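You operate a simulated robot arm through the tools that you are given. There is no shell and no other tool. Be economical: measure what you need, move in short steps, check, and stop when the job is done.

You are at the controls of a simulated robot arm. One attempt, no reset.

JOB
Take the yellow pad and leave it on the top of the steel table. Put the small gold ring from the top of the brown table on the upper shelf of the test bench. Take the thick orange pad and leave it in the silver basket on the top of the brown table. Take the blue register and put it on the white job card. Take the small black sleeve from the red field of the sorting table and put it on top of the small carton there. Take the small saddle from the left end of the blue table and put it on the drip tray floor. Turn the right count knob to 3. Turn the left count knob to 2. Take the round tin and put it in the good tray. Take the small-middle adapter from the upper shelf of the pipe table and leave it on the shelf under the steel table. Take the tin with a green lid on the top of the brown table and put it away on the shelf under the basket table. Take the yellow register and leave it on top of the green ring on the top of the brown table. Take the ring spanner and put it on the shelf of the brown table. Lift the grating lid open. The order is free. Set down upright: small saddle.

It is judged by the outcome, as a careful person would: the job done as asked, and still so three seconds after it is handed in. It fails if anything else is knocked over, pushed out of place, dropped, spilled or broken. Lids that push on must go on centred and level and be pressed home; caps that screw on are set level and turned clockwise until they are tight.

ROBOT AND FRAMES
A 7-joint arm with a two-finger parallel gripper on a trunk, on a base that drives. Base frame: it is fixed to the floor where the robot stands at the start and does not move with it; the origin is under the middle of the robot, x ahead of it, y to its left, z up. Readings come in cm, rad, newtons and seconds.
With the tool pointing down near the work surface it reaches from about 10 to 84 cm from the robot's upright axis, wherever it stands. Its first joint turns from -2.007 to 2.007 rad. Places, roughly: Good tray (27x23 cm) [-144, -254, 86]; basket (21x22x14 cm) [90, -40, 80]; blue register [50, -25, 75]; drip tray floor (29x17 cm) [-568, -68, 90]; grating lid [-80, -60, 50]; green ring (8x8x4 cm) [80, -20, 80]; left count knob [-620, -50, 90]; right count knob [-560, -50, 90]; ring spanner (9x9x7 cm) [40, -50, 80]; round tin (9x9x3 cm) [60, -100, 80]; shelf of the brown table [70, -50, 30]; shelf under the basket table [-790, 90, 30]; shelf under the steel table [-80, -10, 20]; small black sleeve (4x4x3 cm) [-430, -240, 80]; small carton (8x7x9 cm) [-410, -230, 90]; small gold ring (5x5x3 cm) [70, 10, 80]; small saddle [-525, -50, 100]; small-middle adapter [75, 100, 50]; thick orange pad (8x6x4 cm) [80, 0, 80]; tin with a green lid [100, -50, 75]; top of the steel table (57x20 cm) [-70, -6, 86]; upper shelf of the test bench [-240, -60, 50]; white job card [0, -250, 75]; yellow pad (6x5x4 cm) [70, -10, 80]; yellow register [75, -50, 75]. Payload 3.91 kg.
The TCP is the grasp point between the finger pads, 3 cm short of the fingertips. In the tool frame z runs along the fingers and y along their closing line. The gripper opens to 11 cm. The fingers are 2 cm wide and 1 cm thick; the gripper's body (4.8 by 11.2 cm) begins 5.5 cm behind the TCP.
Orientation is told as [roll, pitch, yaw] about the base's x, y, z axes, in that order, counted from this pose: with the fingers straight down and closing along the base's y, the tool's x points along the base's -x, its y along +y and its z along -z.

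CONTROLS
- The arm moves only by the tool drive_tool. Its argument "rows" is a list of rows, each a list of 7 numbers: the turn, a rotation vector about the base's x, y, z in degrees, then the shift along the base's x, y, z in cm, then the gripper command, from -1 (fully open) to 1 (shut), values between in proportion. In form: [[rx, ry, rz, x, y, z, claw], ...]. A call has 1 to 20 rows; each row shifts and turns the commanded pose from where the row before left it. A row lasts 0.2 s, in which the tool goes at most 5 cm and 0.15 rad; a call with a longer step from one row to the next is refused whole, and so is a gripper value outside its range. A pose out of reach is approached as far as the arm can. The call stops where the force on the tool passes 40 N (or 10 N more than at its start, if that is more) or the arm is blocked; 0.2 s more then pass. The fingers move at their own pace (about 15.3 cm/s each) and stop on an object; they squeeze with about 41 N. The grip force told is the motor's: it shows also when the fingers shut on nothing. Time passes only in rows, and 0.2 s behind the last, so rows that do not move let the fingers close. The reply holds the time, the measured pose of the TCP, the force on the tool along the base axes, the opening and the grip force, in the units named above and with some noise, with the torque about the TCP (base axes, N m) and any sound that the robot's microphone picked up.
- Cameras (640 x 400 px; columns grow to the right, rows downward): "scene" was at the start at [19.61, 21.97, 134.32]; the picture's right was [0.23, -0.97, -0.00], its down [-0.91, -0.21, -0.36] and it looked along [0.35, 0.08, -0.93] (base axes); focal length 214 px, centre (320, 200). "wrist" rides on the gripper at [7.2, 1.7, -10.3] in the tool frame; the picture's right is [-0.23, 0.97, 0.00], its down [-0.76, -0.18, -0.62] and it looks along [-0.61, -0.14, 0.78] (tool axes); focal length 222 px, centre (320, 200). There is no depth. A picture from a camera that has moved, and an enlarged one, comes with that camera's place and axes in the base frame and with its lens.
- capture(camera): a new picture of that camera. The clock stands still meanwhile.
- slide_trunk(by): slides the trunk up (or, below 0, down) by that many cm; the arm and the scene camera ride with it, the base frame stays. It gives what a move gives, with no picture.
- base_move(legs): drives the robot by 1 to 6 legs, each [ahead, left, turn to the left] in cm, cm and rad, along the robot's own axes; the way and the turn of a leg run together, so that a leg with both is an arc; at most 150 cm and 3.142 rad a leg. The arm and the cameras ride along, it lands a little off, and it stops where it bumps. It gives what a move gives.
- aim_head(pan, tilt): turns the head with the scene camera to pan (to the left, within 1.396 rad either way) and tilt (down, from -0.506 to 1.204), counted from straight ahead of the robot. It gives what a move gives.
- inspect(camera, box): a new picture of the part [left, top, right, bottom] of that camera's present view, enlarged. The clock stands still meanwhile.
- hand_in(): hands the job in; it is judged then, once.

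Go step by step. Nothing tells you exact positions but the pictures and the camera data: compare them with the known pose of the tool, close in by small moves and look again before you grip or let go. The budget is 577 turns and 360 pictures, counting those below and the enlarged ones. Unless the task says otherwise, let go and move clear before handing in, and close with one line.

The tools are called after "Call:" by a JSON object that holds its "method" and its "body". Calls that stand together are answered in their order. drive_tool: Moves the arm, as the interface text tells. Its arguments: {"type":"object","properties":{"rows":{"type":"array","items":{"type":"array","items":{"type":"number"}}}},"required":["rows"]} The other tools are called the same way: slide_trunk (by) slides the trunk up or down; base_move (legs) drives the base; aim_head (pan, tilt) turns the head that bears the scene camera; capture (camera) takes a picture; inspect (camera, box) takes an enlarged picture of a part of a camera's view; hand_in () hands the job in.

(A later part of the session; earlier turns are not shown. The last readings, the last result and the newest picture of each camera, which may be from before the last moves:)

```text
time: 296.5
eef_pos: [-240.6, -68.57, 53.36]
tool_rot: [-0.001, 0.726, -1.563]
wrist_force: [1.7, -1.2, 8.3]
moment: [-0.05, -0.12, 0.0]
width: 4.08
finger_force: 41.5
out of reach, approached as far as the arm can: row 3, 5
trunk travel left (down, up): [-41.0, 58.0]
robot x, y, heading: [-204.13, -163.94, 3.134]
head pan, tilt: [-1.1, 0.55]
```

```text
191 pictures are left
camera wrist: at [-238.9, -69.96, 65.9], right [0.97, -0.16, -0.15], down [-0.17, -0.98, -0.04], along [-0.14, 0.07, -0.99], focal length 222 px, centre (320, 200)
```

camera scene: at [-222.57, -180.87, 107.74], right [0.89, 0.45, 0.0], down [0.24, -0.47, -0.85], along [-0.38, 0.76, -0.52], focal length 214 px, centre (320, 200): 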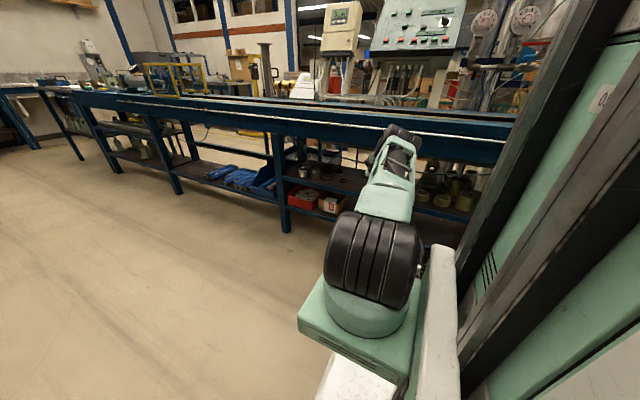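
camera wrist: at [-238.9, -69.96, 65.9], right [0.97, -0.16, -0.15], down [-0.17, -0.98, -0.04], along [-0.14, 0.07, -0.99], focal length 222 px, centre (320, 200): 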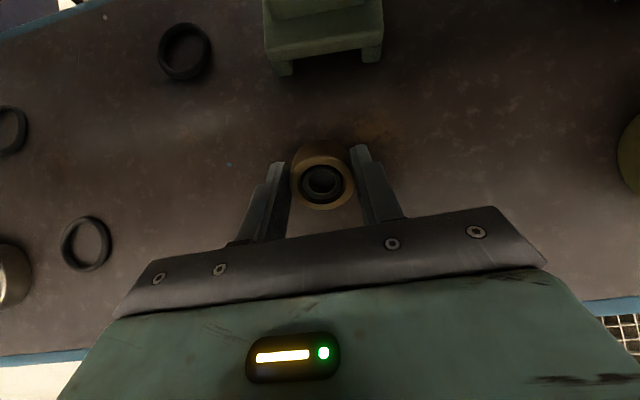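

Call:
{"method": "drive_tool", "body": {"rows": [[0, 0, 0, 0, 0, 0, 0.24], [0, 0, 0, 0, 0, 0, 0.15], [0, 0, 0, 0, 0, 0, 0.1], [0, 0, 0, 0, 0, 0, 0.0]]}}

Call:
{"method": "capture", "body": {"camera": "wrist"}}

```text
time: 297.5
eef_pos: [-240.68, -68.59, 53.15]
tool_rot: [0.001, 0.725, -1.564]
wrist_force: [0.1, -0.5, -0.4]
moment: [0.0, -0.02, 0.0]
width: 5.47
finger_force: 0.0
trunk travel left (down, up): [-41.0, 58.0]
robot x, y, heading: [-204.33, -163.61, 3.14]
head pan, tilt: [-1.1, 0.55]
```

```text
190 pictures are left
camera wrist: at [-238.93, -69.96, 65.72], right [0.97, -0.16, -0.15], down [-0.17, -0.98, -0.04], along [-0.14, 0.06, -0.99], focal length 222 px, centre (320, 200)
```

wrist: 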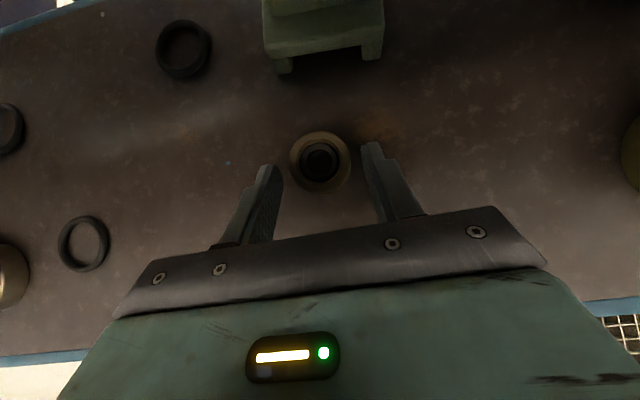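

The ring lies flat on the shelf. Backing out.

Call:
{"method": "drive_tool", "body": {"rows": [[0, 0, 0, 0, -1.5, 1, -0.3], [0, 0, 0, 0, -3, 1, -0.3], [0, 0, 0, 0, -4, 0.5, -0.3], [0, 0, 0, 0, -4, 0, -0.3], [0, 0, 0, 0, -4, 0, -0.3], [0, 0, 0, 0, -4, 0, -0.3], [0, 0, 0, 0, -4, 0, -0.3], [0, 0, 0, 0, -4, 0, -0.3], [0, 0, 0, 0, -4, 0, -0.3]]}}

Call:
{"method": "capture", "body": {"camera": "wrist"}}

```text
time: 299.5
eef_pos: [-241.0, -99.55, 55.55]
tool_rot: [0.0, 0.725, -1.565]
wrist_force: [0.7, -0.1, -0.2]
moment: [-0.01, -0.01, 0.0]
width: 7.14
finger_force: 0.1
out of reach, approached as far as the arm can: row 1
trunk travel left (down, up): [-41.0, 58.0]
robot x, y, heading: [-203.81, -163.55, 3.135]
head pan, tilt: [-1.1, 0.55]
```

```text
189 pictures are left
camera wrist: at [-239.19, -100.99, 68.04], right [0.97, -0.16, -0.15], down [-0.17, -0.98, -0.04], along [-0.14, 0.06, -0.99], focal length 222 px, centre (320, 200)
```

wrist: 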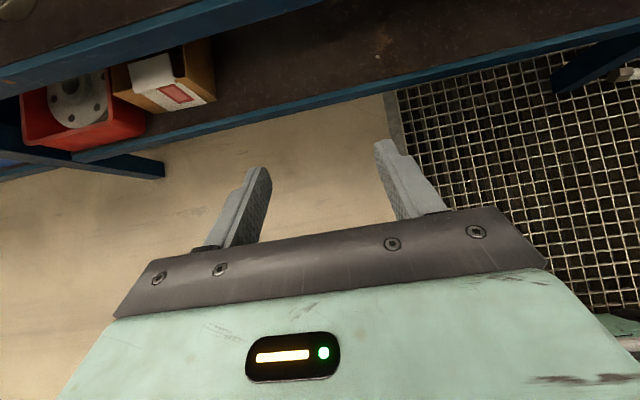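

Gold ring done. Back to the brown table for the blue register: raise, straighten the tool, tuck, and drive.

Call:
{"method": "slide_trunk", "body": {"by": 40}}

Call:
{"method": "drive_tool", "body": {"rows": [[-8.3, 0, 0, -1.4, -4.2, 1.5, -0.3], [-8.3, 0, 0, -1.4, -4.2, 1.5, -0.3], [-8.3, 0, 0, -1.4, -4.2, 1.5, -0.3], [-8.3, 0, 0, -1.4, -4.2, 1.5, -0.3], [-8.3, 0, 0, -1.4, -4.2, 1.5, -0.3], [0, 0, 0, -1.4, -4.2, 1.5, -0.3], [0, 0, 0, -1.4, -4.2, 1.5, -0.3], [0, 0, 0, -1.4, -4.2, 1.5, -0.3], [0, 0, 0, -1.4, -4.2, 1.5, -0.3], [0, 0, 0, -1.4, -4.2, 1.5, -0.3], [0, 0, 0, -1.4, -4.2, 1.5, -0.3], [0, 0, 0, -1.4, -4.2, 1.5, -0.3]]}}

Call:
{"method": "base_move", "body": {"legs": [[0, 0, 3.14], [150, 0, 0], [38, 0, 0], [0, 140, 0]]}}

Call:
{"method": "aim_head", "body": {"pan": 0.0, "tilt": 0.8}}

Call:
{"method": "capture", "body": {"camera": "scene"}}

```text
time: 303.4
eef_pos: [-240.99, -99.57, 95.44]
tool_rot: [0.0, 0.724, -1.565]
wrist_force: [0.4, 1.0, 0.2]
moment: [-0.01, -0.01, 0.01]
width: 7.15
finger_force: 0.1
trunk travel left (down, up): [-81.0, 18.0]
robot x, y, heading: [-203.96, -163.86, 3.134]
head pan, tilt: [-1.1, 0.55]
```

```text
time: 305.9
eef_pos: [-257.67, -150.16, 113.39]
tool_rot: [-0.002, 0.0, -1.566]
wrist_force: [0.0, 0.5, -0.2]
moment: [-0.05, -0.01, 0.0]
width: 7.15
finger_force: 0.0
trunk travel left (down, up): [-81.0, 18.0]
robot x, y, heading: [-204.16, -163.62, 3.138]
head pan, tilt: [-1.1, 0.55]
```

```text
time: 329.2
eef_pos: [44.26, -47.73, 113.47]
tool_rot: [-0.003, -0.001, 1.533]
wrist_force: [0.2, -0.4, 0.3]
moment: [0.01, -0.03, 0.0]
width: 7.14
finger_force: 0.2
trunk travel left (down, up): [-81.0, 18.0]
robot x, y, heading: [-8.47, -32.26, -0.049]
head pan, tilt: [-1.1, 0.55]
```

```text
time: 330.6
eef_pos: [44.2, -47.78, 113.33]
tool_rot: [-0.004, 0.0, 1.532]
wrist_force: [0.3, -0.3, -0.6]
moment: [0.0, 0.01, -0.03]
width: 7.16
finger_force: 0.1
trunk travel left (down, up): [-81.0, 18.0]
robot x, y, heading: [-8.73, -32.07, -0.052]
head pan, tilt: [0.0, 0.799]
```

```text
188 pictures are left
camera scene: at [14.57, -12.43, 145.6], right [-0.05, -1.0, 0.0], down [-0.72, 0.04, -0.7], along [0.7, -0.03, -0.72], focal length 214 px, centre (320, 200)
```

scene: 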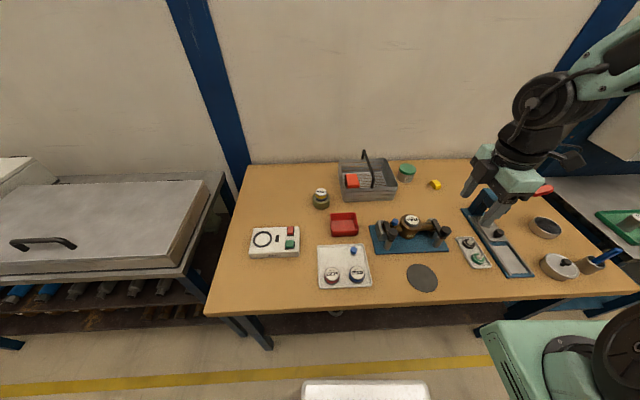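

The blue register ("120.9 L") is at about (44, −25). Backing up 8 cm for reach and moving over it.

Call:
{"method": "base_move", "body": {"legs": [[-8, 0, 0]]}}

Call:
{"method": "drive_tool", "body": {"rows": [[0, 0, 0, 1, 4, -1, -0.3], [0, 0, 0, 1, 4, -1, -0.3], [0, 0, 0, 1, 4, -1, -0.3], [0, 0, 0, 1, 4, -1, -0.3], [0, 0, 0, 2, 4, -1, -0.3], [0, 0, 0, 2, 3, -1, -0.3]]}}

Call:
{"method": "capture", "body": {"camera": "wrist"}}

```text
time: 331.6
eef_pos: [36.21, -47.4, 113.39]
tool_rot: [-0.004, 0.001, 1.531]
wrist_force: [0.3, 0.3, 0.0]
moment: [-0.03, 0.02, 0.06]
width: 7.14
finger_force: 0.0
trunk travel left (down, up): [-81.0, 18.0]
robot x, y, heading: [-17.11, -31.94, -0.048]
head pan, tilt: [0.0, 0.799]
```

```text
time: 333.0
eef_pos: [44.34, -24.23, 107.23]
tool_rot: [-0.004, 0.0, 1.533]
wrist_force: [0.4, -0.6, 0.7]
moment: [0.04, -0.03, 0.03]
width: 7.16
finger_force: 0.0
trunk travel left (down, up): [-81.0, 18.0]
robot x, y, heading: [-16.24, -31.51, -0.049]
head pan, tilt: [0.0, 0.799]
```

```text
187 pictures are left
camera wrist: at [42.38, -31.35, 117.61], right [-0.96, 0.26, 0.0], down [0.2, 0.75, 0.62], along [0.17, 0.6, -0.78], focal length 222 px, centre (320, 200)
```

wrist: 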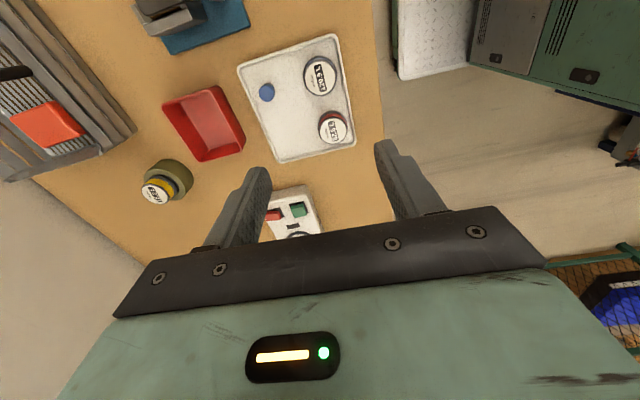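

Call:
{"method": "drive_tool", "body": {"rows": [[0, 0, 0, -0.4, -1.3, -4, -0.3], [0, 0, 0, 0, 0, -4.5, -0.3], [0, 0, 0, 0, 0, -4.5, -0.3], [0, 0, 0, 0, 0, -4.5, -0.3]]}}

Call:
{"method": "capture", "body": {"camera": "wrist"}}

```text
time: 334.0
eef_pos: [44.08, -25.79, 89.85]
tool_rot: [-0.006, 0.0, 1.532]
wrist_force: [-0.9, -0.2, 0.5]
moment: [0.0, -0.04, 0.02]
width: 7.14
finger_force: 0.0
trunk travel left (down, up): [-81.0, 18.0]
robot x, y, heading: [-16.58, -31.29, -0.051]
head pan, tilt: [0.0, 0.799]
```

```text
186 pictures are left
camera wrist: at [42.11, -32.79, 100.15], right [-0.96, 0.27, 0.0], down [0.2, 0.75, 0.62], along [0.17, 0.6, -0.78], focal length 222 px, centre (320, 200)
```

wrist: 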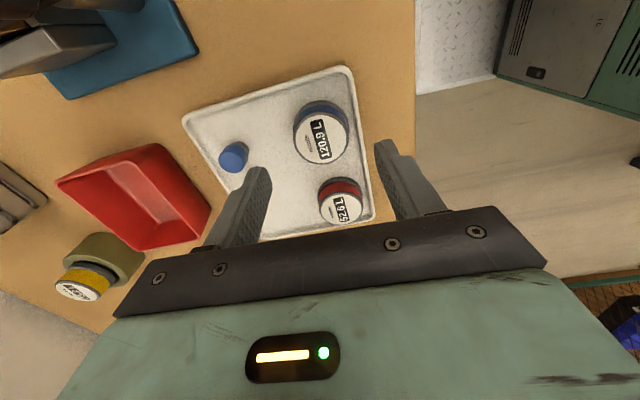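

Call:
{"method": "drive_tool", "body": {"rows": [[0, 0, 0, 0, -0.1, -3, -0.3], [0, 0, 0, 0, 0, -2.2, -0.3], [0, 0, 0, 0, 0, 0, 0.1], [0, 0, 0, 0, 0, 0, 1], [0, 0, 0, 0, 0, 0, 1]]}}

Call:
{"method": "capture", "body": {"camera": "wrist"}}

```text
time: 335.2
eef_pos: [44.02, -25.76, 84.7]
tool_rot: [-0.004, 0.0, 1.532]
wrist_force: [0.6, 0.5, -1.3]
moment: [0.03, 0.03, 0.03]
width: 4.38
finger_force: 41.3
trunk travel left (down, up): [-81.0, 18.0]
robot x, y, heading: [-16.58, -32.01, -0.051]
head pan, tilt: [0.0, 0.799]
```

```text
185 pictures are left
camera wrist: at [42.04, -32.97, 94.98], right [-0.96, 0.26, 0.0], down [0.2, 0.75, 0.62], along [0.17, 0.6, -0.78], focal length 222 px, centre (320, 200)
```

wrist: 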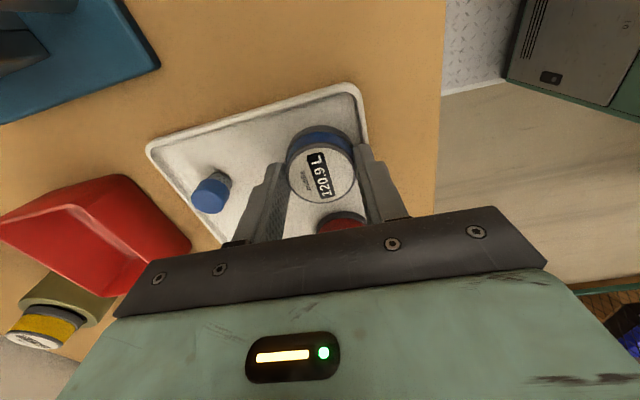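

Slightly off-centre grip (4.4 vs 4.8). Re-centring by 0.9 cm in −y.

Call:
{"method": "drive_tool", "body": {"rows": [[0, 0, 0, 0, 0, 0, 0.0], [0, 0, 0, 0, 0, 0, -0.1], [0, 0, 0, 0, -0.9, 0, -0.1], [0, 0, 0, 0, 0, 0, 0.3], [0, 0, 0, 0, 0, 0, 1], [0, 0, 0, 0, 0, 0, 1]]}}

Call:
{"method": "capture", "body": {"camera": "wrist"}}

```text
time: 336.6
eef_pos: [43.98, -26.8, 84.68]
tool_rot: [-0.005, 0.001, 1.531]
wrist_force: [0.1, -0.2, -0.7]
moment: [-0.01, 0.01, 0.01]
width: 4.37
finger_force: 41.3
trunk travel left (down, up): [-81.0, 18.0]
robot x, y, heading: [-16.62, -31.85, -0.047]
head pan, tilt: [0.0, 0.799]
```

```text
184 pictures are left
camera wrist: at [42.03, -33.86, 95.02], right [-0.96, 0.26, 0.0], down [0.2, 0.75, 0.62], along [0.17, 0.6, -0.78], focal length 222 px, centre (320, 200)
```

wrist: 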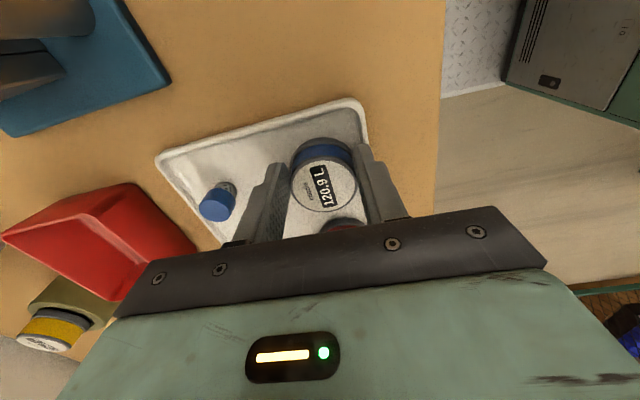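

Call:
{"method": "drive_tool", "body": {"rows": [[0, 0, 0, 0, 0, 2, 1], [0, 0, 0, 0, 0, 4, 1], [0, 0, 0, 0, 0, 5, 1], [0, 0, 0, 0, 0, 5, 1], [0, 0, 0, 0, 0, 5, 1], [0, 0, 0, 0, 0, 5, 1], [0, 0, 0, 0, 0, 4, 1]]}}

Call:
{"method": "capture", "body": {"camera": "wrist"}}

```text
time: 338.2
eef_pos: [44.08, -26.61, 114.66]
tool_rot: [-0.002, 0.0, 1.533]
wrist_force: [0.1, 0.1, -0.4]
moment: [-0.02, 0.0, -0.01]
width: 4.34
finger_force: 41.3
trunk travel left (down, up): [-81.0, 18.0]
robot x, y, heading: [-16.67, -31.92, -0.053]
head pan, tilt: [0.0, 0.799]
```

```text
183 pictures are left
camera wrist: at [42.18, -33.76, 125.08], right [-0.96, 0.26, 0.0], down [0.21, 0.75, 0.62], along [0.17, 0.6, -0.78], focal length 222 px, centre (320, 200)
```

wrist: 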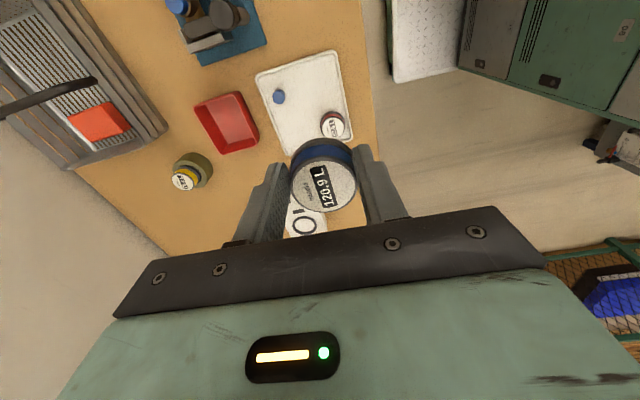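

Now to the READY table with the white job card: turn right and drive −y, then look.

Call:
{"method": "base_move", "body": {"legs": [[0, 0, -1.52], [135, 5, 0]]}}

Call:
{"method": "aim_head", "body": {"pan": -0.1, "tilt": 0.75}}

Call:
{"method": "capture", "body": {"camera": "scene"}}

Call:
{"method": "capture", "body": {"camera": "wrist"}}

```text
time: 340.6
eef_pos: [38.45, -69.89, 114.64]
tool_rot: [-0.003, -0.001, 0.904]
wrist_force: [-0.2, -0.1, -0.6]
moment: [-0.01, 0.02, -0.01]
width: 4.37
finger_force: 41.6
trunk travel left (down, up): [-81.0, 18.0]
robot x, y, heading: [-13.13, -38.01, -0.674]
head pan, tilt: [0.0, 0.799]
stopped in leg 1: the robot was blocked; the commanded pose is now the measured one
```

```text
time: 341.3
eef_pos: [38.48, -69.83, 114.65]
tool_rot: [-0.003, 0.001, 0.905]
wrist_force: [0.4, 0.0, -1.2]
moment: [-0.01, 0.0, -0.03]
width: 4.34
finger_force: 41.0
trunk travel left (down, up): [-81.0, 18.0]
robot x, y, heading: [-13.29, -37.8, -0.674]
head pan, tilt: [-0.099, 0.75]
```

```text
182 pictures are left
camera scene: at [16.17, -36.74, 145.99], right [-0.7, -0.71, 0.0], down [-0.49, 0.48, -0.73], along [0.52, -0.51, -0.68], focal length 214 px, centre (320, 200)
```

scene: 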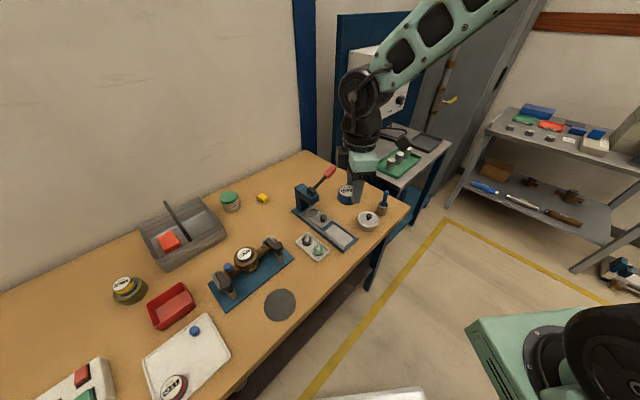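

```text
181 pictures are left
camera wrist: at [32.71, -74.41, 125.05], right [-0.63, 0.78, 0.0], down [0.61, 0.49, 0.62], along [0.49, 0.39, -0.78], focal length 222 px, centre (320, 200)
```

wrist: 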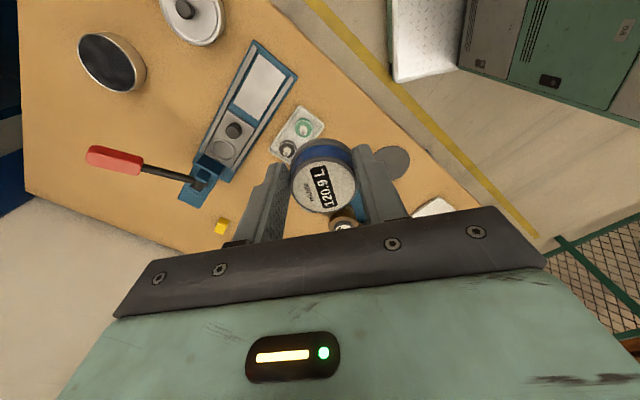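

The rear corner bumped by the steel table side. I'll step 7 cm in +x and then finish the turn.

Call:
{"method": "base_move", "body": {"legs": [[5, 4, 0], [0, 0, -0.45], [0, 0, -0.447], [60, 0, 0]]}}

Call:
{"method": "capture", "body": {"camera": "scene"}}

```text
time: 347.9
eef_pos: [-1.36, -158.85, 114.65]
tool_rot: [-0.003, -0.001, -0.01]
wrist_force: [-0.8, 0.1, -0.3]
moment: [-0.01, -0.01, 0.02]
width: 4.34
finger_force: 41.8
trunk travel left (down, up): [-81.0, 18.0]
robot x, y, heading: [-8.21, -98.1, -1.59]
head pan, tilt: [-0.099, 0.75]
```

```text
180 pictures are left
camera scene: at [11.06, -120.98, 145.99], right [-0.99, 0.12, 0.0], down [0.08, 0.68, -0.73], along [-0.09, -0.73, -0.68], focal length 214 px, centre (320, 200)
```

scene: 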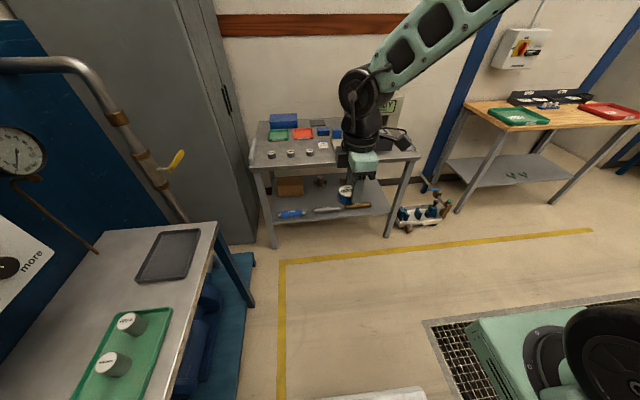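

Call:
{"method": "base_move", "body": {"legs": [[40, 0, 0]]}}

Call:
{"method": "aim_head", "body": {"pan": -0.1, "tilt": 0.9}}

Call:
{"method": "capture", "body": {"camera": "scene"}}

Call:
{"method": "capture", "body": {"camera": "wrist"}}

```text
time: 350.4
eef_pos: [-2.4, -198.64, 114.71]
tool_rot: [-0.002, 0.0, -0.013]
wrist_force: [0.3, 0.3, -1.5]
moment: [0.0, -0.02, -0.04]
width: 4.32
finger_force: 40.4
trunk travel left (down, up): [-81.0, 18.0]
robot x, y, heading: [-9.19, -138.08, -1.59]
head pan, tilt: [-0.099, 0.75]
```

```text
time: 351.1
eef_pos: [-2.34, -198.65, 114.62]
tool_rot: [-0.003, -0.001, -0.012]
wrist_force: [0.0, 0.1, 0.1]
moment: [-0.01, -0.01, 0.0]
width: 4.29
finger_force: 41.0
trunk travel left (down, up): [-81.0, 18.0]
robot x, y, heading: [-9.08, -137.93, -1.593]
head pan, tilt: [-0.099, 0.901]
```

```text
179 pictures are left
camera scene: at [10.24, -160.09, 144.81], right [-0.99, 0.12, 0.0], down [0.1, 0.78, -0.62], along [-0.08, -0.62, -0.78], focal length 214 px, centre (320, 200)
```

scene: 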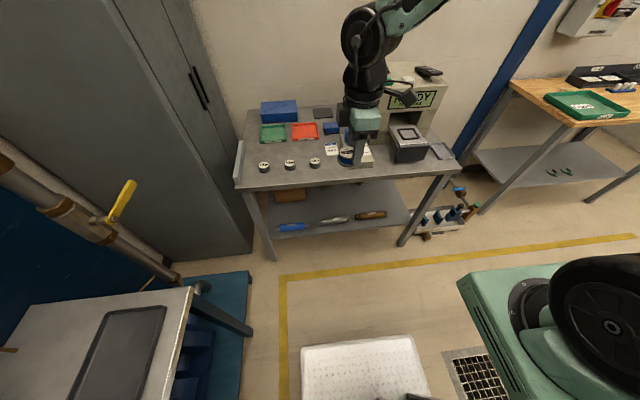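

```text
178 pictures are left
camera wrist: at [-9.48, -196.82, 125.04], right [0.24, 0.97, 0.0], down [0.76, -0.18, 0.62], along [0.61, -0.15, -0.78], focal length 222 px, centre (320, 200)
```

wrist: 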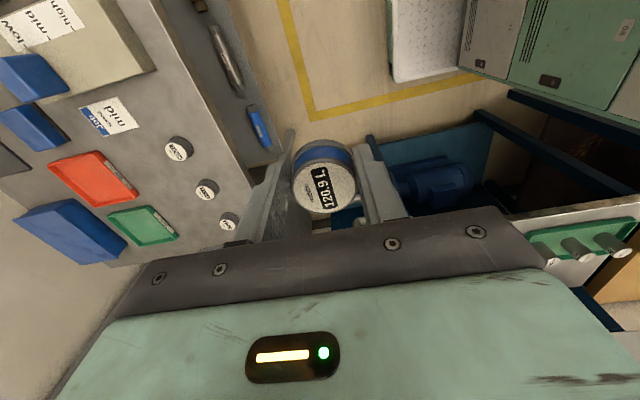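

The white job card ("mid") is near (−5.5, −239). Driving 33 cm closer.

Call:
{"method": "base_move", "body": {"legs": [[33, 0, 0]]}}

Call:
{"method": "capture", "body": {"camera": "wrist"}}

Call:
{"method": "capture", "body": {"camera": "scene"}}

```text
time: 353.3
eef_pos: [-3.45, -232.05, 114.81]
tool_rot: [-0.002, 0.0, -0.017]
wrist_force: [0.2, -0.1, -0.8]
moment: [0.03, 0.04, 0.05]
width: 4.3
finger_force: 41.1
trunk travel left (down, up): [-81.0, 18.0]
robot x, y, heading: [-9.88, -171.53, -1.599]
head pan, tilt: [-0.099, 0.901]
```

```text
177 pictures are left
camera wrist: at [-10.58, -230.18, 125.05], right [0.24, 0.97, 0.0], down [0.76, -0.19, 0.62], along [0.6, -0.15, -0.78], focal length 222 px, centre (320, 200)
```

wrist: 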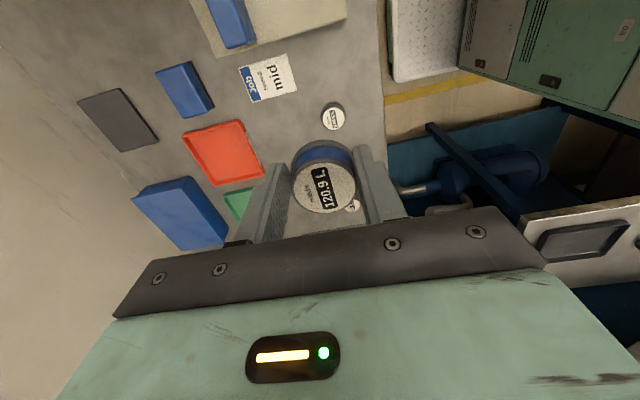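

```text
176 pictures are left
camera scene: at [9.32, -193.53, 144.8], right [-0.99, 0.13, 0.0], down [0.1, 0.78, -0.62], along [-0.08, -0.62, -0.78], focal length 214 px, centre (320, 200)
```

scene: 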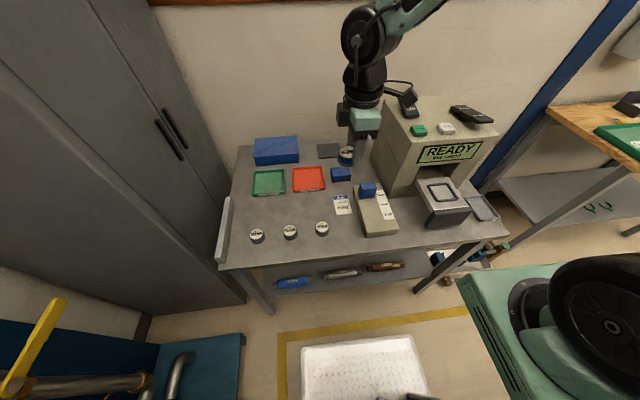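

Call:
{"method": "drive_tool", "body": {"rows": [[0, 0, 0, -1.1, -4.5, 0, 1], [0, 0, 0, -1.1, -4.4, 0, 1], [0, 0, 0, 0, 0, -5, 1], [0, 0, 0, 0, 0, -5, 1], [0, 0, 0, 0, 0, -5, 1], [0, 0, 0, 0, 0, -4, 1]]}}

Call:
{"method": "capture", "body": {"camera": "wrist"}}

Call:
{"method": "inspect", "body": {"camera": "scene", "box": [280, 130, 440, 230]}}

```text
time: 354.7
eef_pos: [-5.75, -240.98, 95.84]
tool_rot: [-0.007, 0.0, -0.016]
wrist_force: [-0.5, 1.4, -1.0]
moment: [-0.02, -0.01, 0.02]
width: 4.27
finger_force: 40.9
trunk travel left (down, up): [-81.0, 18.0]
robot x, y, heading: [-10.0, -171.39, -1.597]
head pan, tilt: [-0.099, 0.901]
```

```text
175 pictures are left
camera wrist: at [-12.74, -239.02, 106.22], right [0.24, 0.97, 0.0], down [0.76, -0.19, 0.62], along [0.6, -0.15, -0.78], focal length 222 px, centre (320, 200)
```

wrist: 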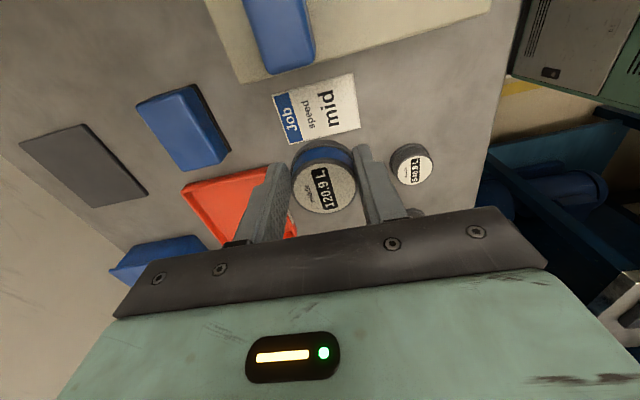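

```text
4.00 times, centred on (360, 180) of scene
camera zoom: at [9.3, -193.51, 144.82], right [-0.99, 0.13, 0.0], down [0.1, 0.78, -0.62], along [-0.08, -0.62, -0.78], focal length 858 px, centre (160, 280)
```

zoom: 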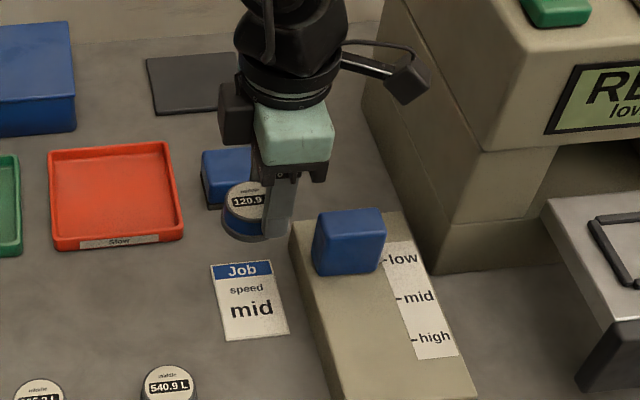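

Call:
{"method": "drive_tool", "body": {"rows": [[0, 0, 0, 0, 0, -4, 1], [0, 0, 0, 0, 0, -4, 1], [0, 0, 0, 0, 0, -1.5, 1], [0, 0, 0, 0, 0, -0.6, 1], [0, 0, 0, 0, 0, -0.5, 1]]}}

Call:
{"method": "inspect", "body": {"camera": "scene", "box": [280, 130, 440, 230]}}

```text
time: 355.9
eef_pos: [-5.68, -240.94, 85.16]
tool_rot: [-0.004, 0.001, -0.016]
wrist_force: [-0.8, -0.8, -0.7]
moment: [0.0, 0.03, 0.01]
width: 4.27
finger_force: 41.1
trunk travel left (down, up): [-81.0, 18.0]
robot x, y, heading: [-9.9, -171.21, -1.596]
head pan, tilt: [-0.099, 0.901]
```

```text
4.00 times, centred on (360, 180) of scene
camera zoom: at [9.32, -193.54, 144.8], right [-0.99, 0.13, 0.0], down [0.1, 0.78, -0.62], along [-0.08, -0.62, -0.78], focal length 858 px, centre (160, 280)
```

zoom: 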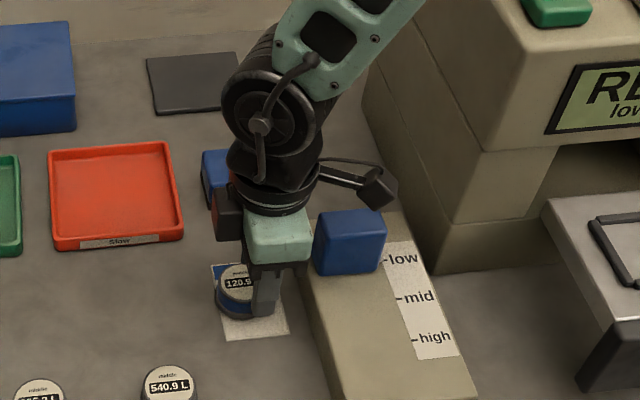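

Call:
{"method": "drive_tool", "body": {"rows": [[0, 0, 0, -0.7, 0, 0, 1], [0, 0, 0, 0, 0, -0.4, 1], [0, 0, 0, 0, 0, -0.4, 1], [0, 0, 0, 0, 0, -0.4, 1]]}}

Call:
{"method": "inspect", "body": {"camera": "scene", "box": [300, 160, 396, 220]}}

```text
time: 356.9
eef_pos: [-6.39, -241.08, 84.17]
tool_rot: [-0.008, 0.0, -0.016]
wrist_force: [-5.9, 3.7, 32.0]
moment: [0.21, -0.15, 0.06]
width: 4.26
finger_force: 41.1
trunk travel left (down, up): [-81.0, 18.0]
robot x, y, heading: [-9.9, -171.7, -1.601]
head pan, tilt: [-0.099, 0.901]
```

```text
6.67 times, centred on (348, 190) of scene
camera zoom: at [9.27, -193.39, 144.89], right [-0.99, 0.13, 0.0], down [0.1, 0.78, -0.62], along [-0.08, -0.62, -0.78], focal length 1430 px, centre (133, 267)
```

zoom: 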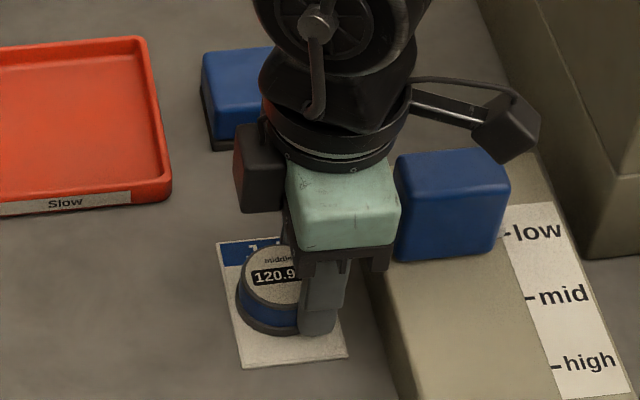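

Well on the card, in contact. Releasing and rising.

Call:
{"method": "drive_tool", "body": {"rows": [[0, 0, 0, 0, 0, 0.3, 0.4], [0, 0, 0, 0, 0, 0, -0.1], [0, 0, 0, 0, 0, 0, -0.1], [0, 0, 0, 0, 0, 3, -0.1], [0, 0, 0, 0, 0, 5, -0.1], [0, 0, 0, 0, 0, 5, -0.1], [0, 0, 0, 0, 0, 5, -0.1], [0, 0, 0, 0, 0, 5, -0.1], [0, 0, 0, 0, 0, 5, -0.1]]}}

Call:
{"method": "inspect", "body": {"camera": "scene", "box": [280, 150, 440, 250]}}

```text
time: 358.9
eef_pos: [-6.23, -240.96, 112.21]
tool_rot: [-0.001, 0.0, -0.016]
wrist_force: [-0.4, -0.5, 0.0]
moment: [0.05, -0.02, -0.01]
width: 6.05
finger_force: 0.2
trunk travel left (down, up): [-81.0, 18.0]
robot x, y, heading: [-9.9, -171.43, -1.592]
head pan, tilt: [-0.099, 0.901]
```

```text
4.00 times, centred on (360, 200) of scene
camera zoom: at [9.32, -193.59, 144.79], right [-0.99, 0.13, 0.0], down [0.1, 0.78, -0.62], along [-0.08, -0.62, -0.78], focal length 858 px, centre (160, 200)
```

zoom: 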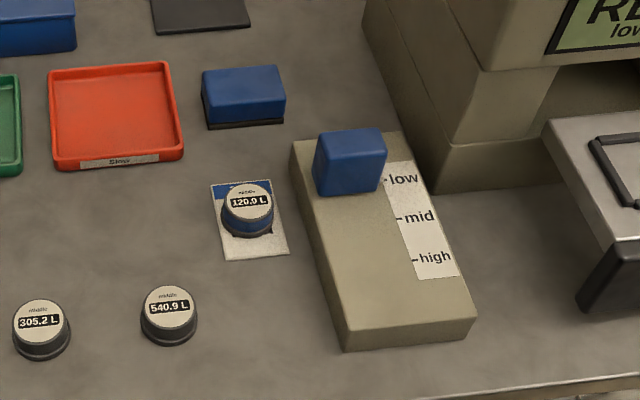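

Blue register done. Next the round tin (dark one at about (58.7, −98)): back up and turn to the brown table.

Call:
{"method": "base_move", "body": {"legs": [[-72, 0, 0], [0, 0, 1.55]]}}

Call:
{"method": "capture", "body": {"camera": "wrist"}}

Call:
{"method": "capture", "body": {"camera": "scene"}}

```text
time: 366.6
eef_pos: [61.61, -97.86, 112.21]
tool_rot: [-0.004, 0.0, 1.529]
wrist_force: [-0.3, -0.4, -0.1]
moment: [0.04, 0.02, -0.01]
width: 6.05
finger_force: 0.0
trunk travel left (down, up): [-81.0, 18.0]
robot x, y, heading: [-7.84, -99.63, -0.057]
head pan, tilt: [-0.099, 0.901]
```

```text
170 pictures are left
camera wrist: at [59.69, -104.88, 122.58], right [-0.96, 0.27, 0.0], down [0.21, 0.75, 0.62], along [0.17, 0.6, -0.78], focal length 222 px, centre (320, 200)
```

wrist: 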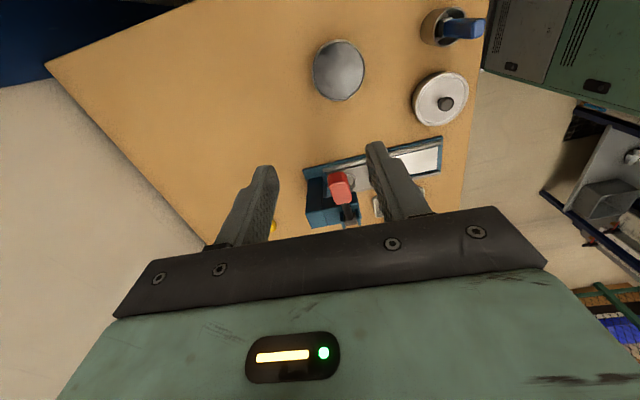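

```text
169 pictures are left
camera scene: at [14.74, -80.7, 144.8], right [-0.15, -0.99, 0.0], down [-0.77, 0.12, -0.62], along [0.61, -0.09, -0.78], focal length 214 px, centre (320, 200)
```

scene: 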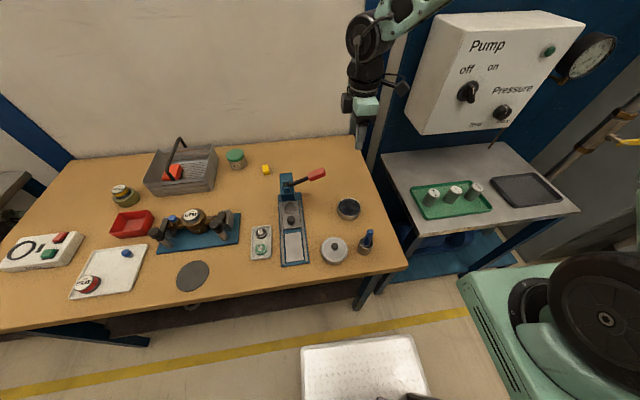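

Call:
{"method": "inspect", "body": {"camera": "scene", "box": [300, 170, 396, 260]}}

```text
4.44 times, centred on (348, 215) of scene
camera zoom: at [14.74, -80.7, 144.8], right [-0.15, -0.99, 0.0], down [-0.77, 0.12, -0.62], along [0.61, -0.09, -0.78], focal length 953 px, centre (196, 133)
```

zoom: 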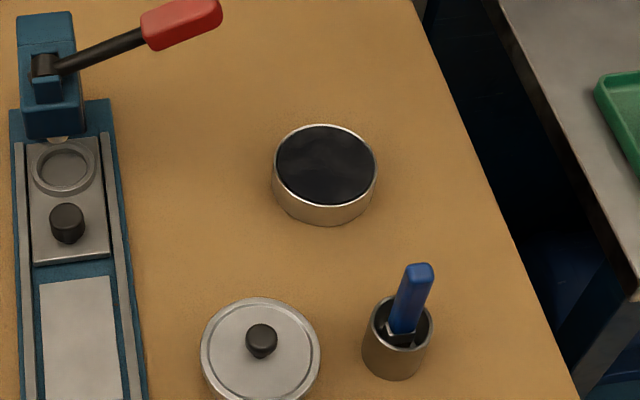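

The tin is a silver tin with dark content, at (58.3, −98). Opening fully and descending with care.

Call:
{"method": "drive_tool", "body": {"rows": [[0, 0, 0, -3.2, -0.2, -2, -1], [0, 0, 0, 0, 0, -5, -1], [0, 0, 0, 0, 0, -5, -1], [0, 0, 0, 0, 0, -4, -1]]}}

Call:
{"method": "capture", "body": {"camera": "wrist"}}

```text
time: 367.6
eef_pos: [58.36, -98.13, 96.3]
tool_rot: [-0.003, 0.001, 1.529]
wrist_force: [0.0, -0.6, 0.2]
moment: [0.02, -0.03, -0.03]
width: 11.02
finger_force: 0.0
trunk travel left (down, up): [-81.0, 18.0]
robot x, y, heading: [-7.82, -99.49, -0.051]
head pan, tilt: [-0.099, 0.901]
```

```text
167 pictures are left
camera wrist: at [56.45, -105.21, 106.56], right [-0.96, 0.27, 0.0], down [0.21, 0.75, 0.62], along [0.17, 0.6, -0.78], focal length 222 px, centre (320, 200)
```

wrist: 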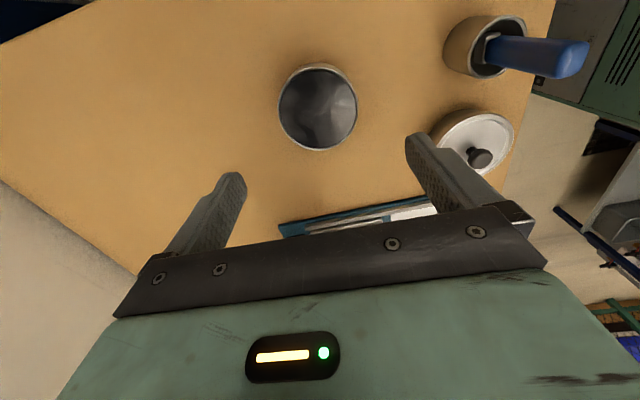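

Call:
{"method": "drive_tool", "body": {"rows": [[0, 0, 0, 0.1, -0.6, -4, -1], [0, 0, 0, 0, 0, -4, -1], [0, 0, 0, 0, 0, -2.5, -1]]}}

Call:
{"method": "capture", "body": {"camera": "wrist"}}

```text
time: 368.4
eef_pos: [58.57, -98.74, 85.66]
tool_rot: [-0.003, -0.001, 1.528]
wrist_force: [0.3, -0.5, 0.0]
moment: [-0.02, -0.03, 0.0]
width: 10.98
finger_force: 0.1
trunk travel left (down, up): [-81.0, 18.0]
robot x, y, heading: [-7.64, -99.45, -0.056]
head pan, tilt: [-0.099, 0.901]
```

```text
166 pictures are left
camera wrist: at [56.57, -105.81, 95.99], right [-0.96, 0.27, 0.0], down [0.21, 0.75, 0.62], along [0.17, 0.6, -0.78], focal length 222 px, centre (320, 200)
```

wrist: 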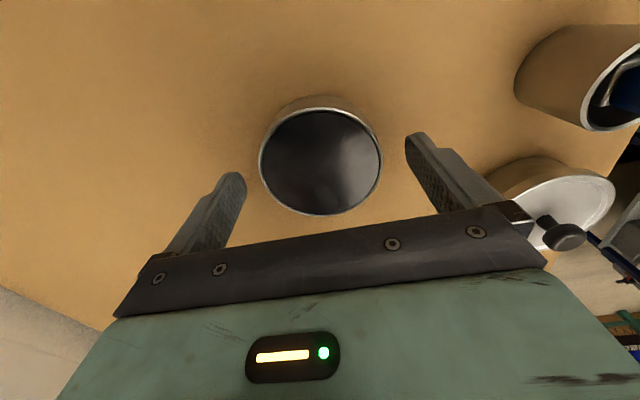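

Call:
{"method": "drive_tool", "body": {"rows": [[0, 0, 0, 0, -0.3, -2.2, -1], [0, 0, 0, 0, 0, 0, -0.7], [0, 0, 0, 0, 0, 0, -0.4], [0, 0, 0, 0, 0, 0, 1], [0, 0, 0, 0, 0, 0, 1]]}}

Call:
{"method": "drive_tool", "body": {"rows": [[0, 0, 0, 0, 0, 1, 1], [0, 0, 0, 0, 0, 2, 1], [0, 0, 0, 0, 0, 3, 1], [0, 0, 0, 0, 0, 3, 1], [0, 0, 0, 0, 0, 3, 1], [0, 0, 0, 0, 0, 3, 1], [0, 0, 0, 0, 0, 3, 1], [0, 0, 0, 0, 0, 3, 1], [0, 0, 0, 0, 0, 3, 1], [0, 0, 0, 0, 0, 2, 1]]}}

Call:
{"method": "capture", "body": {"camera": "wrist"}}

```text
time: 369.6
eef_pos: [58.48, -98.87, 83.48]
tool_rot: [-0.004, 0.0, 1.529]
wrist_force: [0.5, 0.6, 0.2]
moment: [-0.08, -0.19, -0.01]
width: 8.31
finger_force: 41.1
trunk travel left (down, up): [-81.0, 18.0]
robot x, y, heading: [-8.03, -99.47, -0.058]
head pan, tilt: [-0.099, 0.901]
```

```text
time: 371.8
eef_pos: [58.42, -98.81, 109.66]
tool_rot: [-0.004, -0.001, 1.529]
wrist_force: [-0.2, 0.3, -2.7]
moment: [-0.07, 0.01, 0.03]
width: 8.3
finger_force: 41.1
trunk travel left (down, up): [-81.0, 18.0]
robot x, y, heading: [-8.07, -99.37, -0.057]
head pan, tilt: [-0.099, 0.901]
```

```text
165 pictures are left
camera wrist: at [56.49, -105.96, 119.91], right [-0.96, 0.27, 0.0], down [0.21, 0.75, 0.62], along [0.17, 0.6, -0.78], focal length 222 px, centre (320, 200)
```

wrist: 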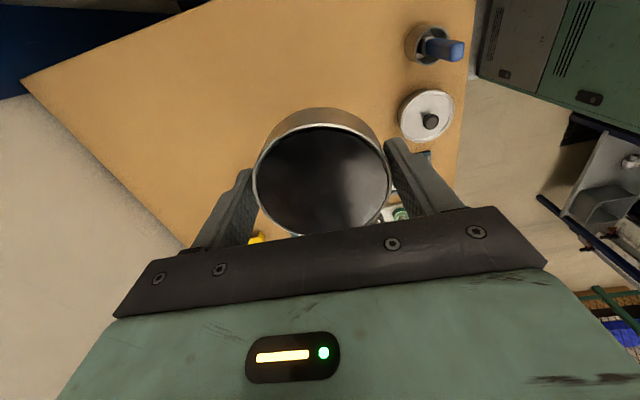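

Tin held level. Driving to the wood table with the green tray.

Call:
{"method": "base_move", "body": {"legs": [[0, 0, -1.514], [40, 0, 0], [0, -140, 0], [20, 0, 0]]}}

Call:
{"method": "aim_head", "body": {"pan": -0.1, "tilt": 0.8}}

Call:
{"method": "capture", "body": {"camera": "scene"}}

Call:
{"method": "capture", "body": {"camera": "wrist"}}

```text
time: 385.7
eef_pos: [-144.52, -223.8, 109.55]
tool_rot: [-0.005, 0.001, -0.017]
wrist_force: [-0.5, 0.3, -3.5]
moment: [0.04, 0.01, 0.02]
width: 8.31
finger_force: 41.5
trunk travel left (down, up): [-81.0, 18.0]
robot x, y, heading: [-146.7, -157.51, -1.6]
head pan, tilt: [-0.099, 0.901]
```

```text
time: 386.4
eef_pos: [-144.54, -223.77, 109.59]
tool_rot: [-0.004, 0.0, -0.015]
wrist_force: [-0.2, 0.8, -2.0]
moment: [0.0, 0.04, 0.0]
width: 8.28
finger_force: 41.1
trunk travel left (down, up): [-81.0, 18.0]
robot x, y, heading: [-147.03, -157.2, -1.601]
head pan, tilt: [-0.099, 0.799]
```

```text
164 pictures are left
camera scene: at [-127.68, -180.08, 145.59], right [-0.99, 0.13, 0.0], down [0.09, 0.71, -0.7], along [-0.09, -0.69, -0.72], focal length 214 px, centre (320, 200)
```

scene: 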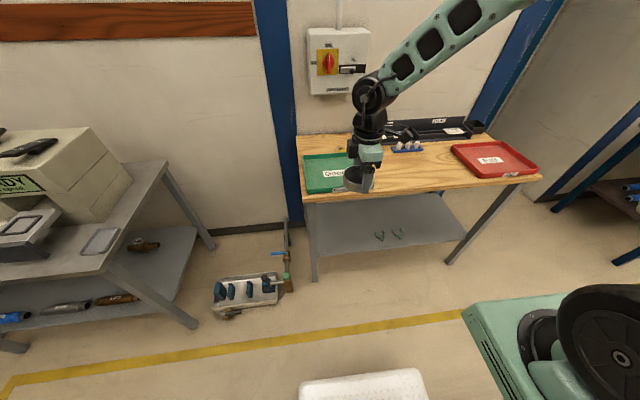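

```text
163 pictures are left
camera wrist: at [-151.6, -221.9, 119.88], right [0.24, 0.97, 0.0], down [0.76, -0.19, 0.62], along [0.6, -0.15, -0.78], focal length 222 px, centre (320, 200)
```

wrist: 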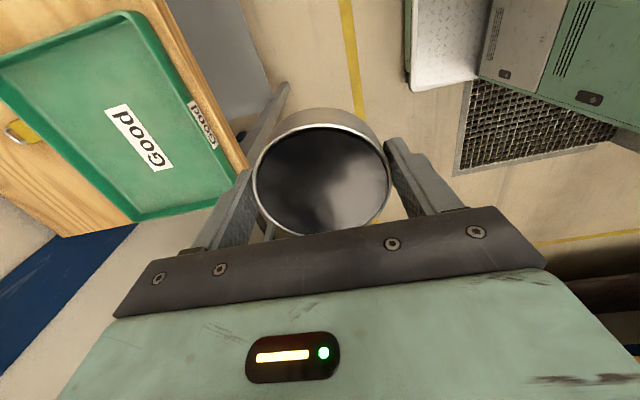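

Call:
{"method": "base_move", "body": {"legs": [[28, 0, 0.03]]}}

Call:
{"method": "capture", "body": {"camera": "wrist"}}

Call:
{"method": "capture", "body": {"camera": "scene"}}

```text
time: 388.3
eef_pos: [-142.79, -251.5, 109.37]
tool_rot: [-0.005, 0.0, 0.014]
wrist_force: [-0.4, -0.2, -4.4]
moment: [0.0, 0.02, 0.0]
width: 8.3
finger_force: 41.2
trunk travel left (down, up): [-81.0, 18.0]
robot x, y, heading: [-147.28, -185.02, -1.57]
head pan, tilt: [-0.099, 0.799]
```

```text
162 pictures are left
camera wrist: at [-149.93, -249.78, 119.9], right [0.21, 0.98, 0.0], down [0.76, -0.17, 0.62], along [0.61, -0.14, -0.78], focal length 222 px, centre (320, 200)
```

wrist: 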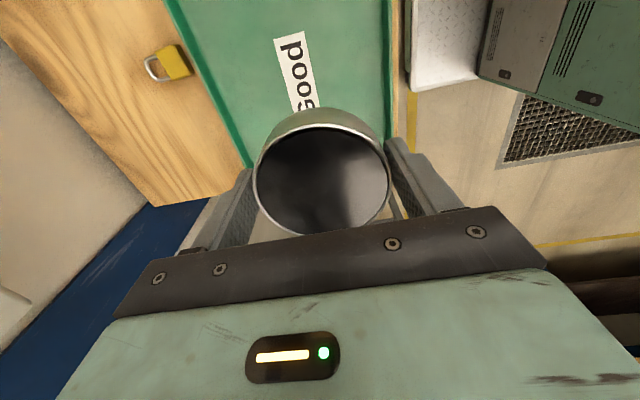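

```text
161 pictures are left
camera scene: at [-127.33, -207.22, 145.59], right [-1.0, 0.1, 0.0], down [0.07, 0.71, -0.7], along [-0.07, -0.69, -0.72], focal length 214 px, centre (320, 200)
```

scene: 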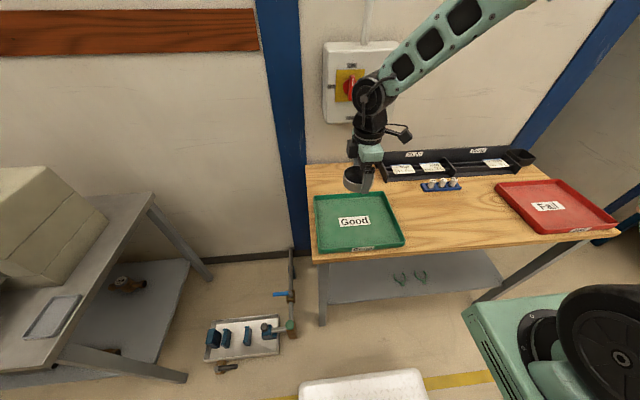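

Call:
{"method": "drive_tool", "body": {"rows": [[0, 0, 0, -1.4, -0.5, -3, 1], [0, 0, 0, -1.4, -0.5, -3, 1], [0, 0, 0, 0, 0, -4, 1], [0, 0, 0, 0, 0, -4, 1], [0, 0, 0, 0, 0, -2, 1]]}}

Call:
{"method": "inspect", "body": {"camera": "scene", "box": [280, 130, 440, 270]}}

```text
time: 389.5
eef_pos: [-145.56, -252.51, 93.53]
tool_rot: [-0.003, 0.0, 0.014]
wrist_force: [0.2, -0.5, -3.2]
moment: [0.01, 0.0, 0.01]
width: 8.3
finger_force: 41.4
trunk travel left (down, up): [-81.0, 18.0]
robot x, y, heading: [-147.12, -185.19, -1.565]
head pan, tilt: [-0.099, 0.799]
```

```text
2.86 times, centred on (360, 200) of scene
camera zoom: at [-127.35, -207.21, 145.6], right [-1.0, 0.1, 0.0], down [0.07, 0.71, -0.7], along [-0.07, -0.69, -0.72], focal length 613 px, centre (206, 200)
```

zoom: 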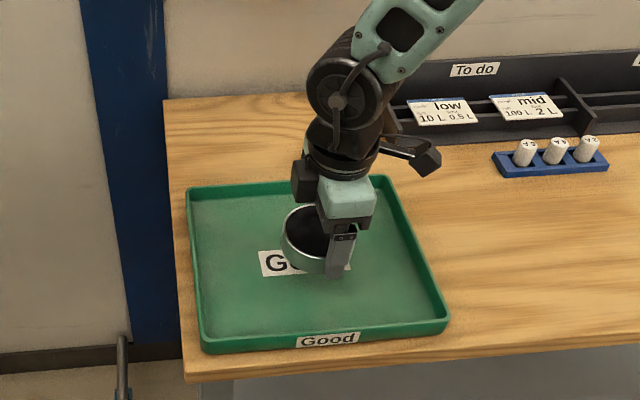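

Centred over the tray. Lowering to contact.

Call:
{"method": "drive_tool", "body": {"rows": [[0, 0, 0, 0, 0, -1.5, 1], [0, 0, 0, 0, 0, -1, 1], [0, 0, 0, 0, 0, -0.5, 1], [0, 0, 0, 0, 0, -0.4, 1], [0, 0, 0, 0, 0, -0.4, 1], [0, 0, 0, 0, 0, -0.4, 1]]}}

```text
time: 390.9
eef_pos: [-145.63, -252.46, 89.38]
tool_rot: [-0.003, -0.002, 0.012]
wrist_force: [0.2, 0.0, -2.9]
moment: [-0.01, 0.03, 0.03]
width: 8.3
finger_force: 41.4
trunk travel left (down, up): [-81.0, 18.0]
robot x, y, heading: [-147.35, -185.08, -1.571]
head pan, tilt: [-0.099, 0.799]
```

Call:
{"method": "drive_tool", "body": {"rows": [[0, 0, 0, 0, 0, -0.4, 1], [0, 0, 0, 0, 0, -0.4, 1], [0, 0, 0, 0, 0, -0.4, 1], [0, 0, 0, 0, 0, -0.3, 1]]}}

```text
time: 391.6
eef_pos: [-145.44, -252.7, 88.88]
tool_rot: [-0.011, 0.0, 0.012]
wrist_force: [0.1, 5.3, 25.1]
moment: [0.57, 0.03, 0.01]
width: 8.29
finger_force: 41.7
trunk travel left (down, up): [-81.0, 18.0]
robot x, y, heading: [-146.91, -185.0, -1.569]
head pan, tilt: [-0.099, 0.799]
stopped in row 3: the force on the tool passed its limit at 46 N (the readings are from after the stop); the commanded pose is now the measured one
```

Call:
{"method": "drive_tool", "body": {"rows": [[0, 0, 0, 0, 0, 0.2, 0], [0, 0, 0, 0, 0, 0, -1], [0, 0, 0, 0, 0, 0, -1], [0, 0, 0, 0, 0, 3, -1], [0, 0, 0, 0, 0, 5, -1], [0, 0, 0, 0, 0, 5, -1], [0, 0, 0, 0, 0, 5, -1], [0, 0, 0, 0, 0, 5, -1]]}}

Call:
{"method": "inspect", "body": {"camera": "scene", "box": [280, 130, 440, 270]}}

```text
time: 393.4
eef_pos: [-145.64, -252.63, 111.85]
tool_rot: [-0.006, -0.001, 0.012]
wrist_force: [0.0, -0.2, -0.6]
moment: [0.03, 0.02, -0.01]
width: 10.99
finger_force: 0.1
trunk travel left (down, up): [-81.0, 18.0]
robot x, y, heading: [-146.76, -185.23, -1.57]
head pan, tilt: [-0.099, 0.799]
```

```text
2.86 times, centred on (360, 200) of scene
camera zoom: at [-127.34, -207.26, 145.58], right [-1.0, 0.1, 0.0], down [0.07, 0.71, -0.7], along [-0.07, -0.69, -0.72], focal length 613 px, centre (206, 200)
```

zoom: 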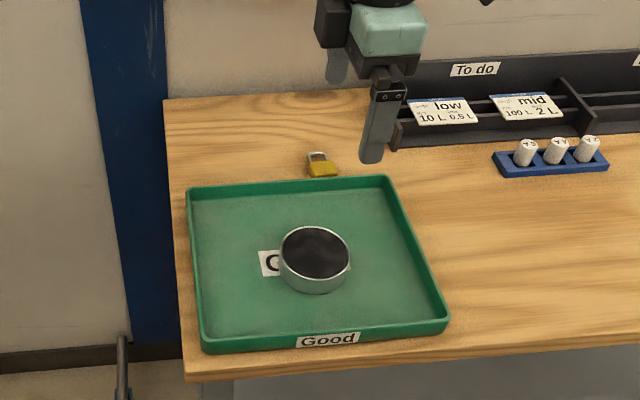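

Round tin done. Next the green-lid tin: drive back to the brown table.

Call:
{"method": "base_move", "body": {"legs": [[-40, 0, 0], [0, 137, 0], [-45, 0, 0], [0, 0, 1.571], [0, 38, 0]]}}

Call:
{"method": "aim_head", "body": {"pan": -0.2, "tilt": 0.7}}

Call:
{"method": "capture", "body": {"camera": "scene"}}

```text
time: 410.5
eef_pos: [53.62, -54.9, 112.03]
tool_rot: [-0.006, 0.0, 1.608]
wrist_force: [-0.5, -0.3, 0.5]
moment: [0.02, 0.0, -0.02]
width: 11.01
finger_force: 0.0
trunk travel left (down, up): [-81.0, 18.0]
robot x, y, heading: [-13.8, -58.23, 0.03]
head pan, tilt: [-0.099, 0.799]
```

```text
time: 411.1
eef_pos: [53.52, -54.95, 112.03]
tool_rot: [-0.008, 0.0, 1.611]
wrist_force: [-0.1, 0.0, 0.3]
moment: [-0.02, 0.01, -0.01]
width: 11.01
finger_force: 0.0
trunk travel left (down, up): [-81.0, 18.0]
robot x, y, heading: [-13.49, -58.24, 0.027]
head pan, tilt: [-0.201, 0.7]
```

```text
158 pictures are left
camera scene: at [8.27, -38.54, 146.42], right [-0.17, -0.99, 0.0], down [-0.64, 0.11, -0.76], along [0.75, -0.13, -0.64], focal length 214 px, centre (320, 200)
```

scene: 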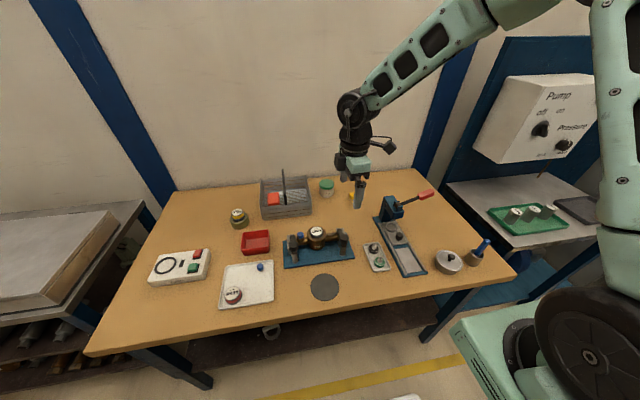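

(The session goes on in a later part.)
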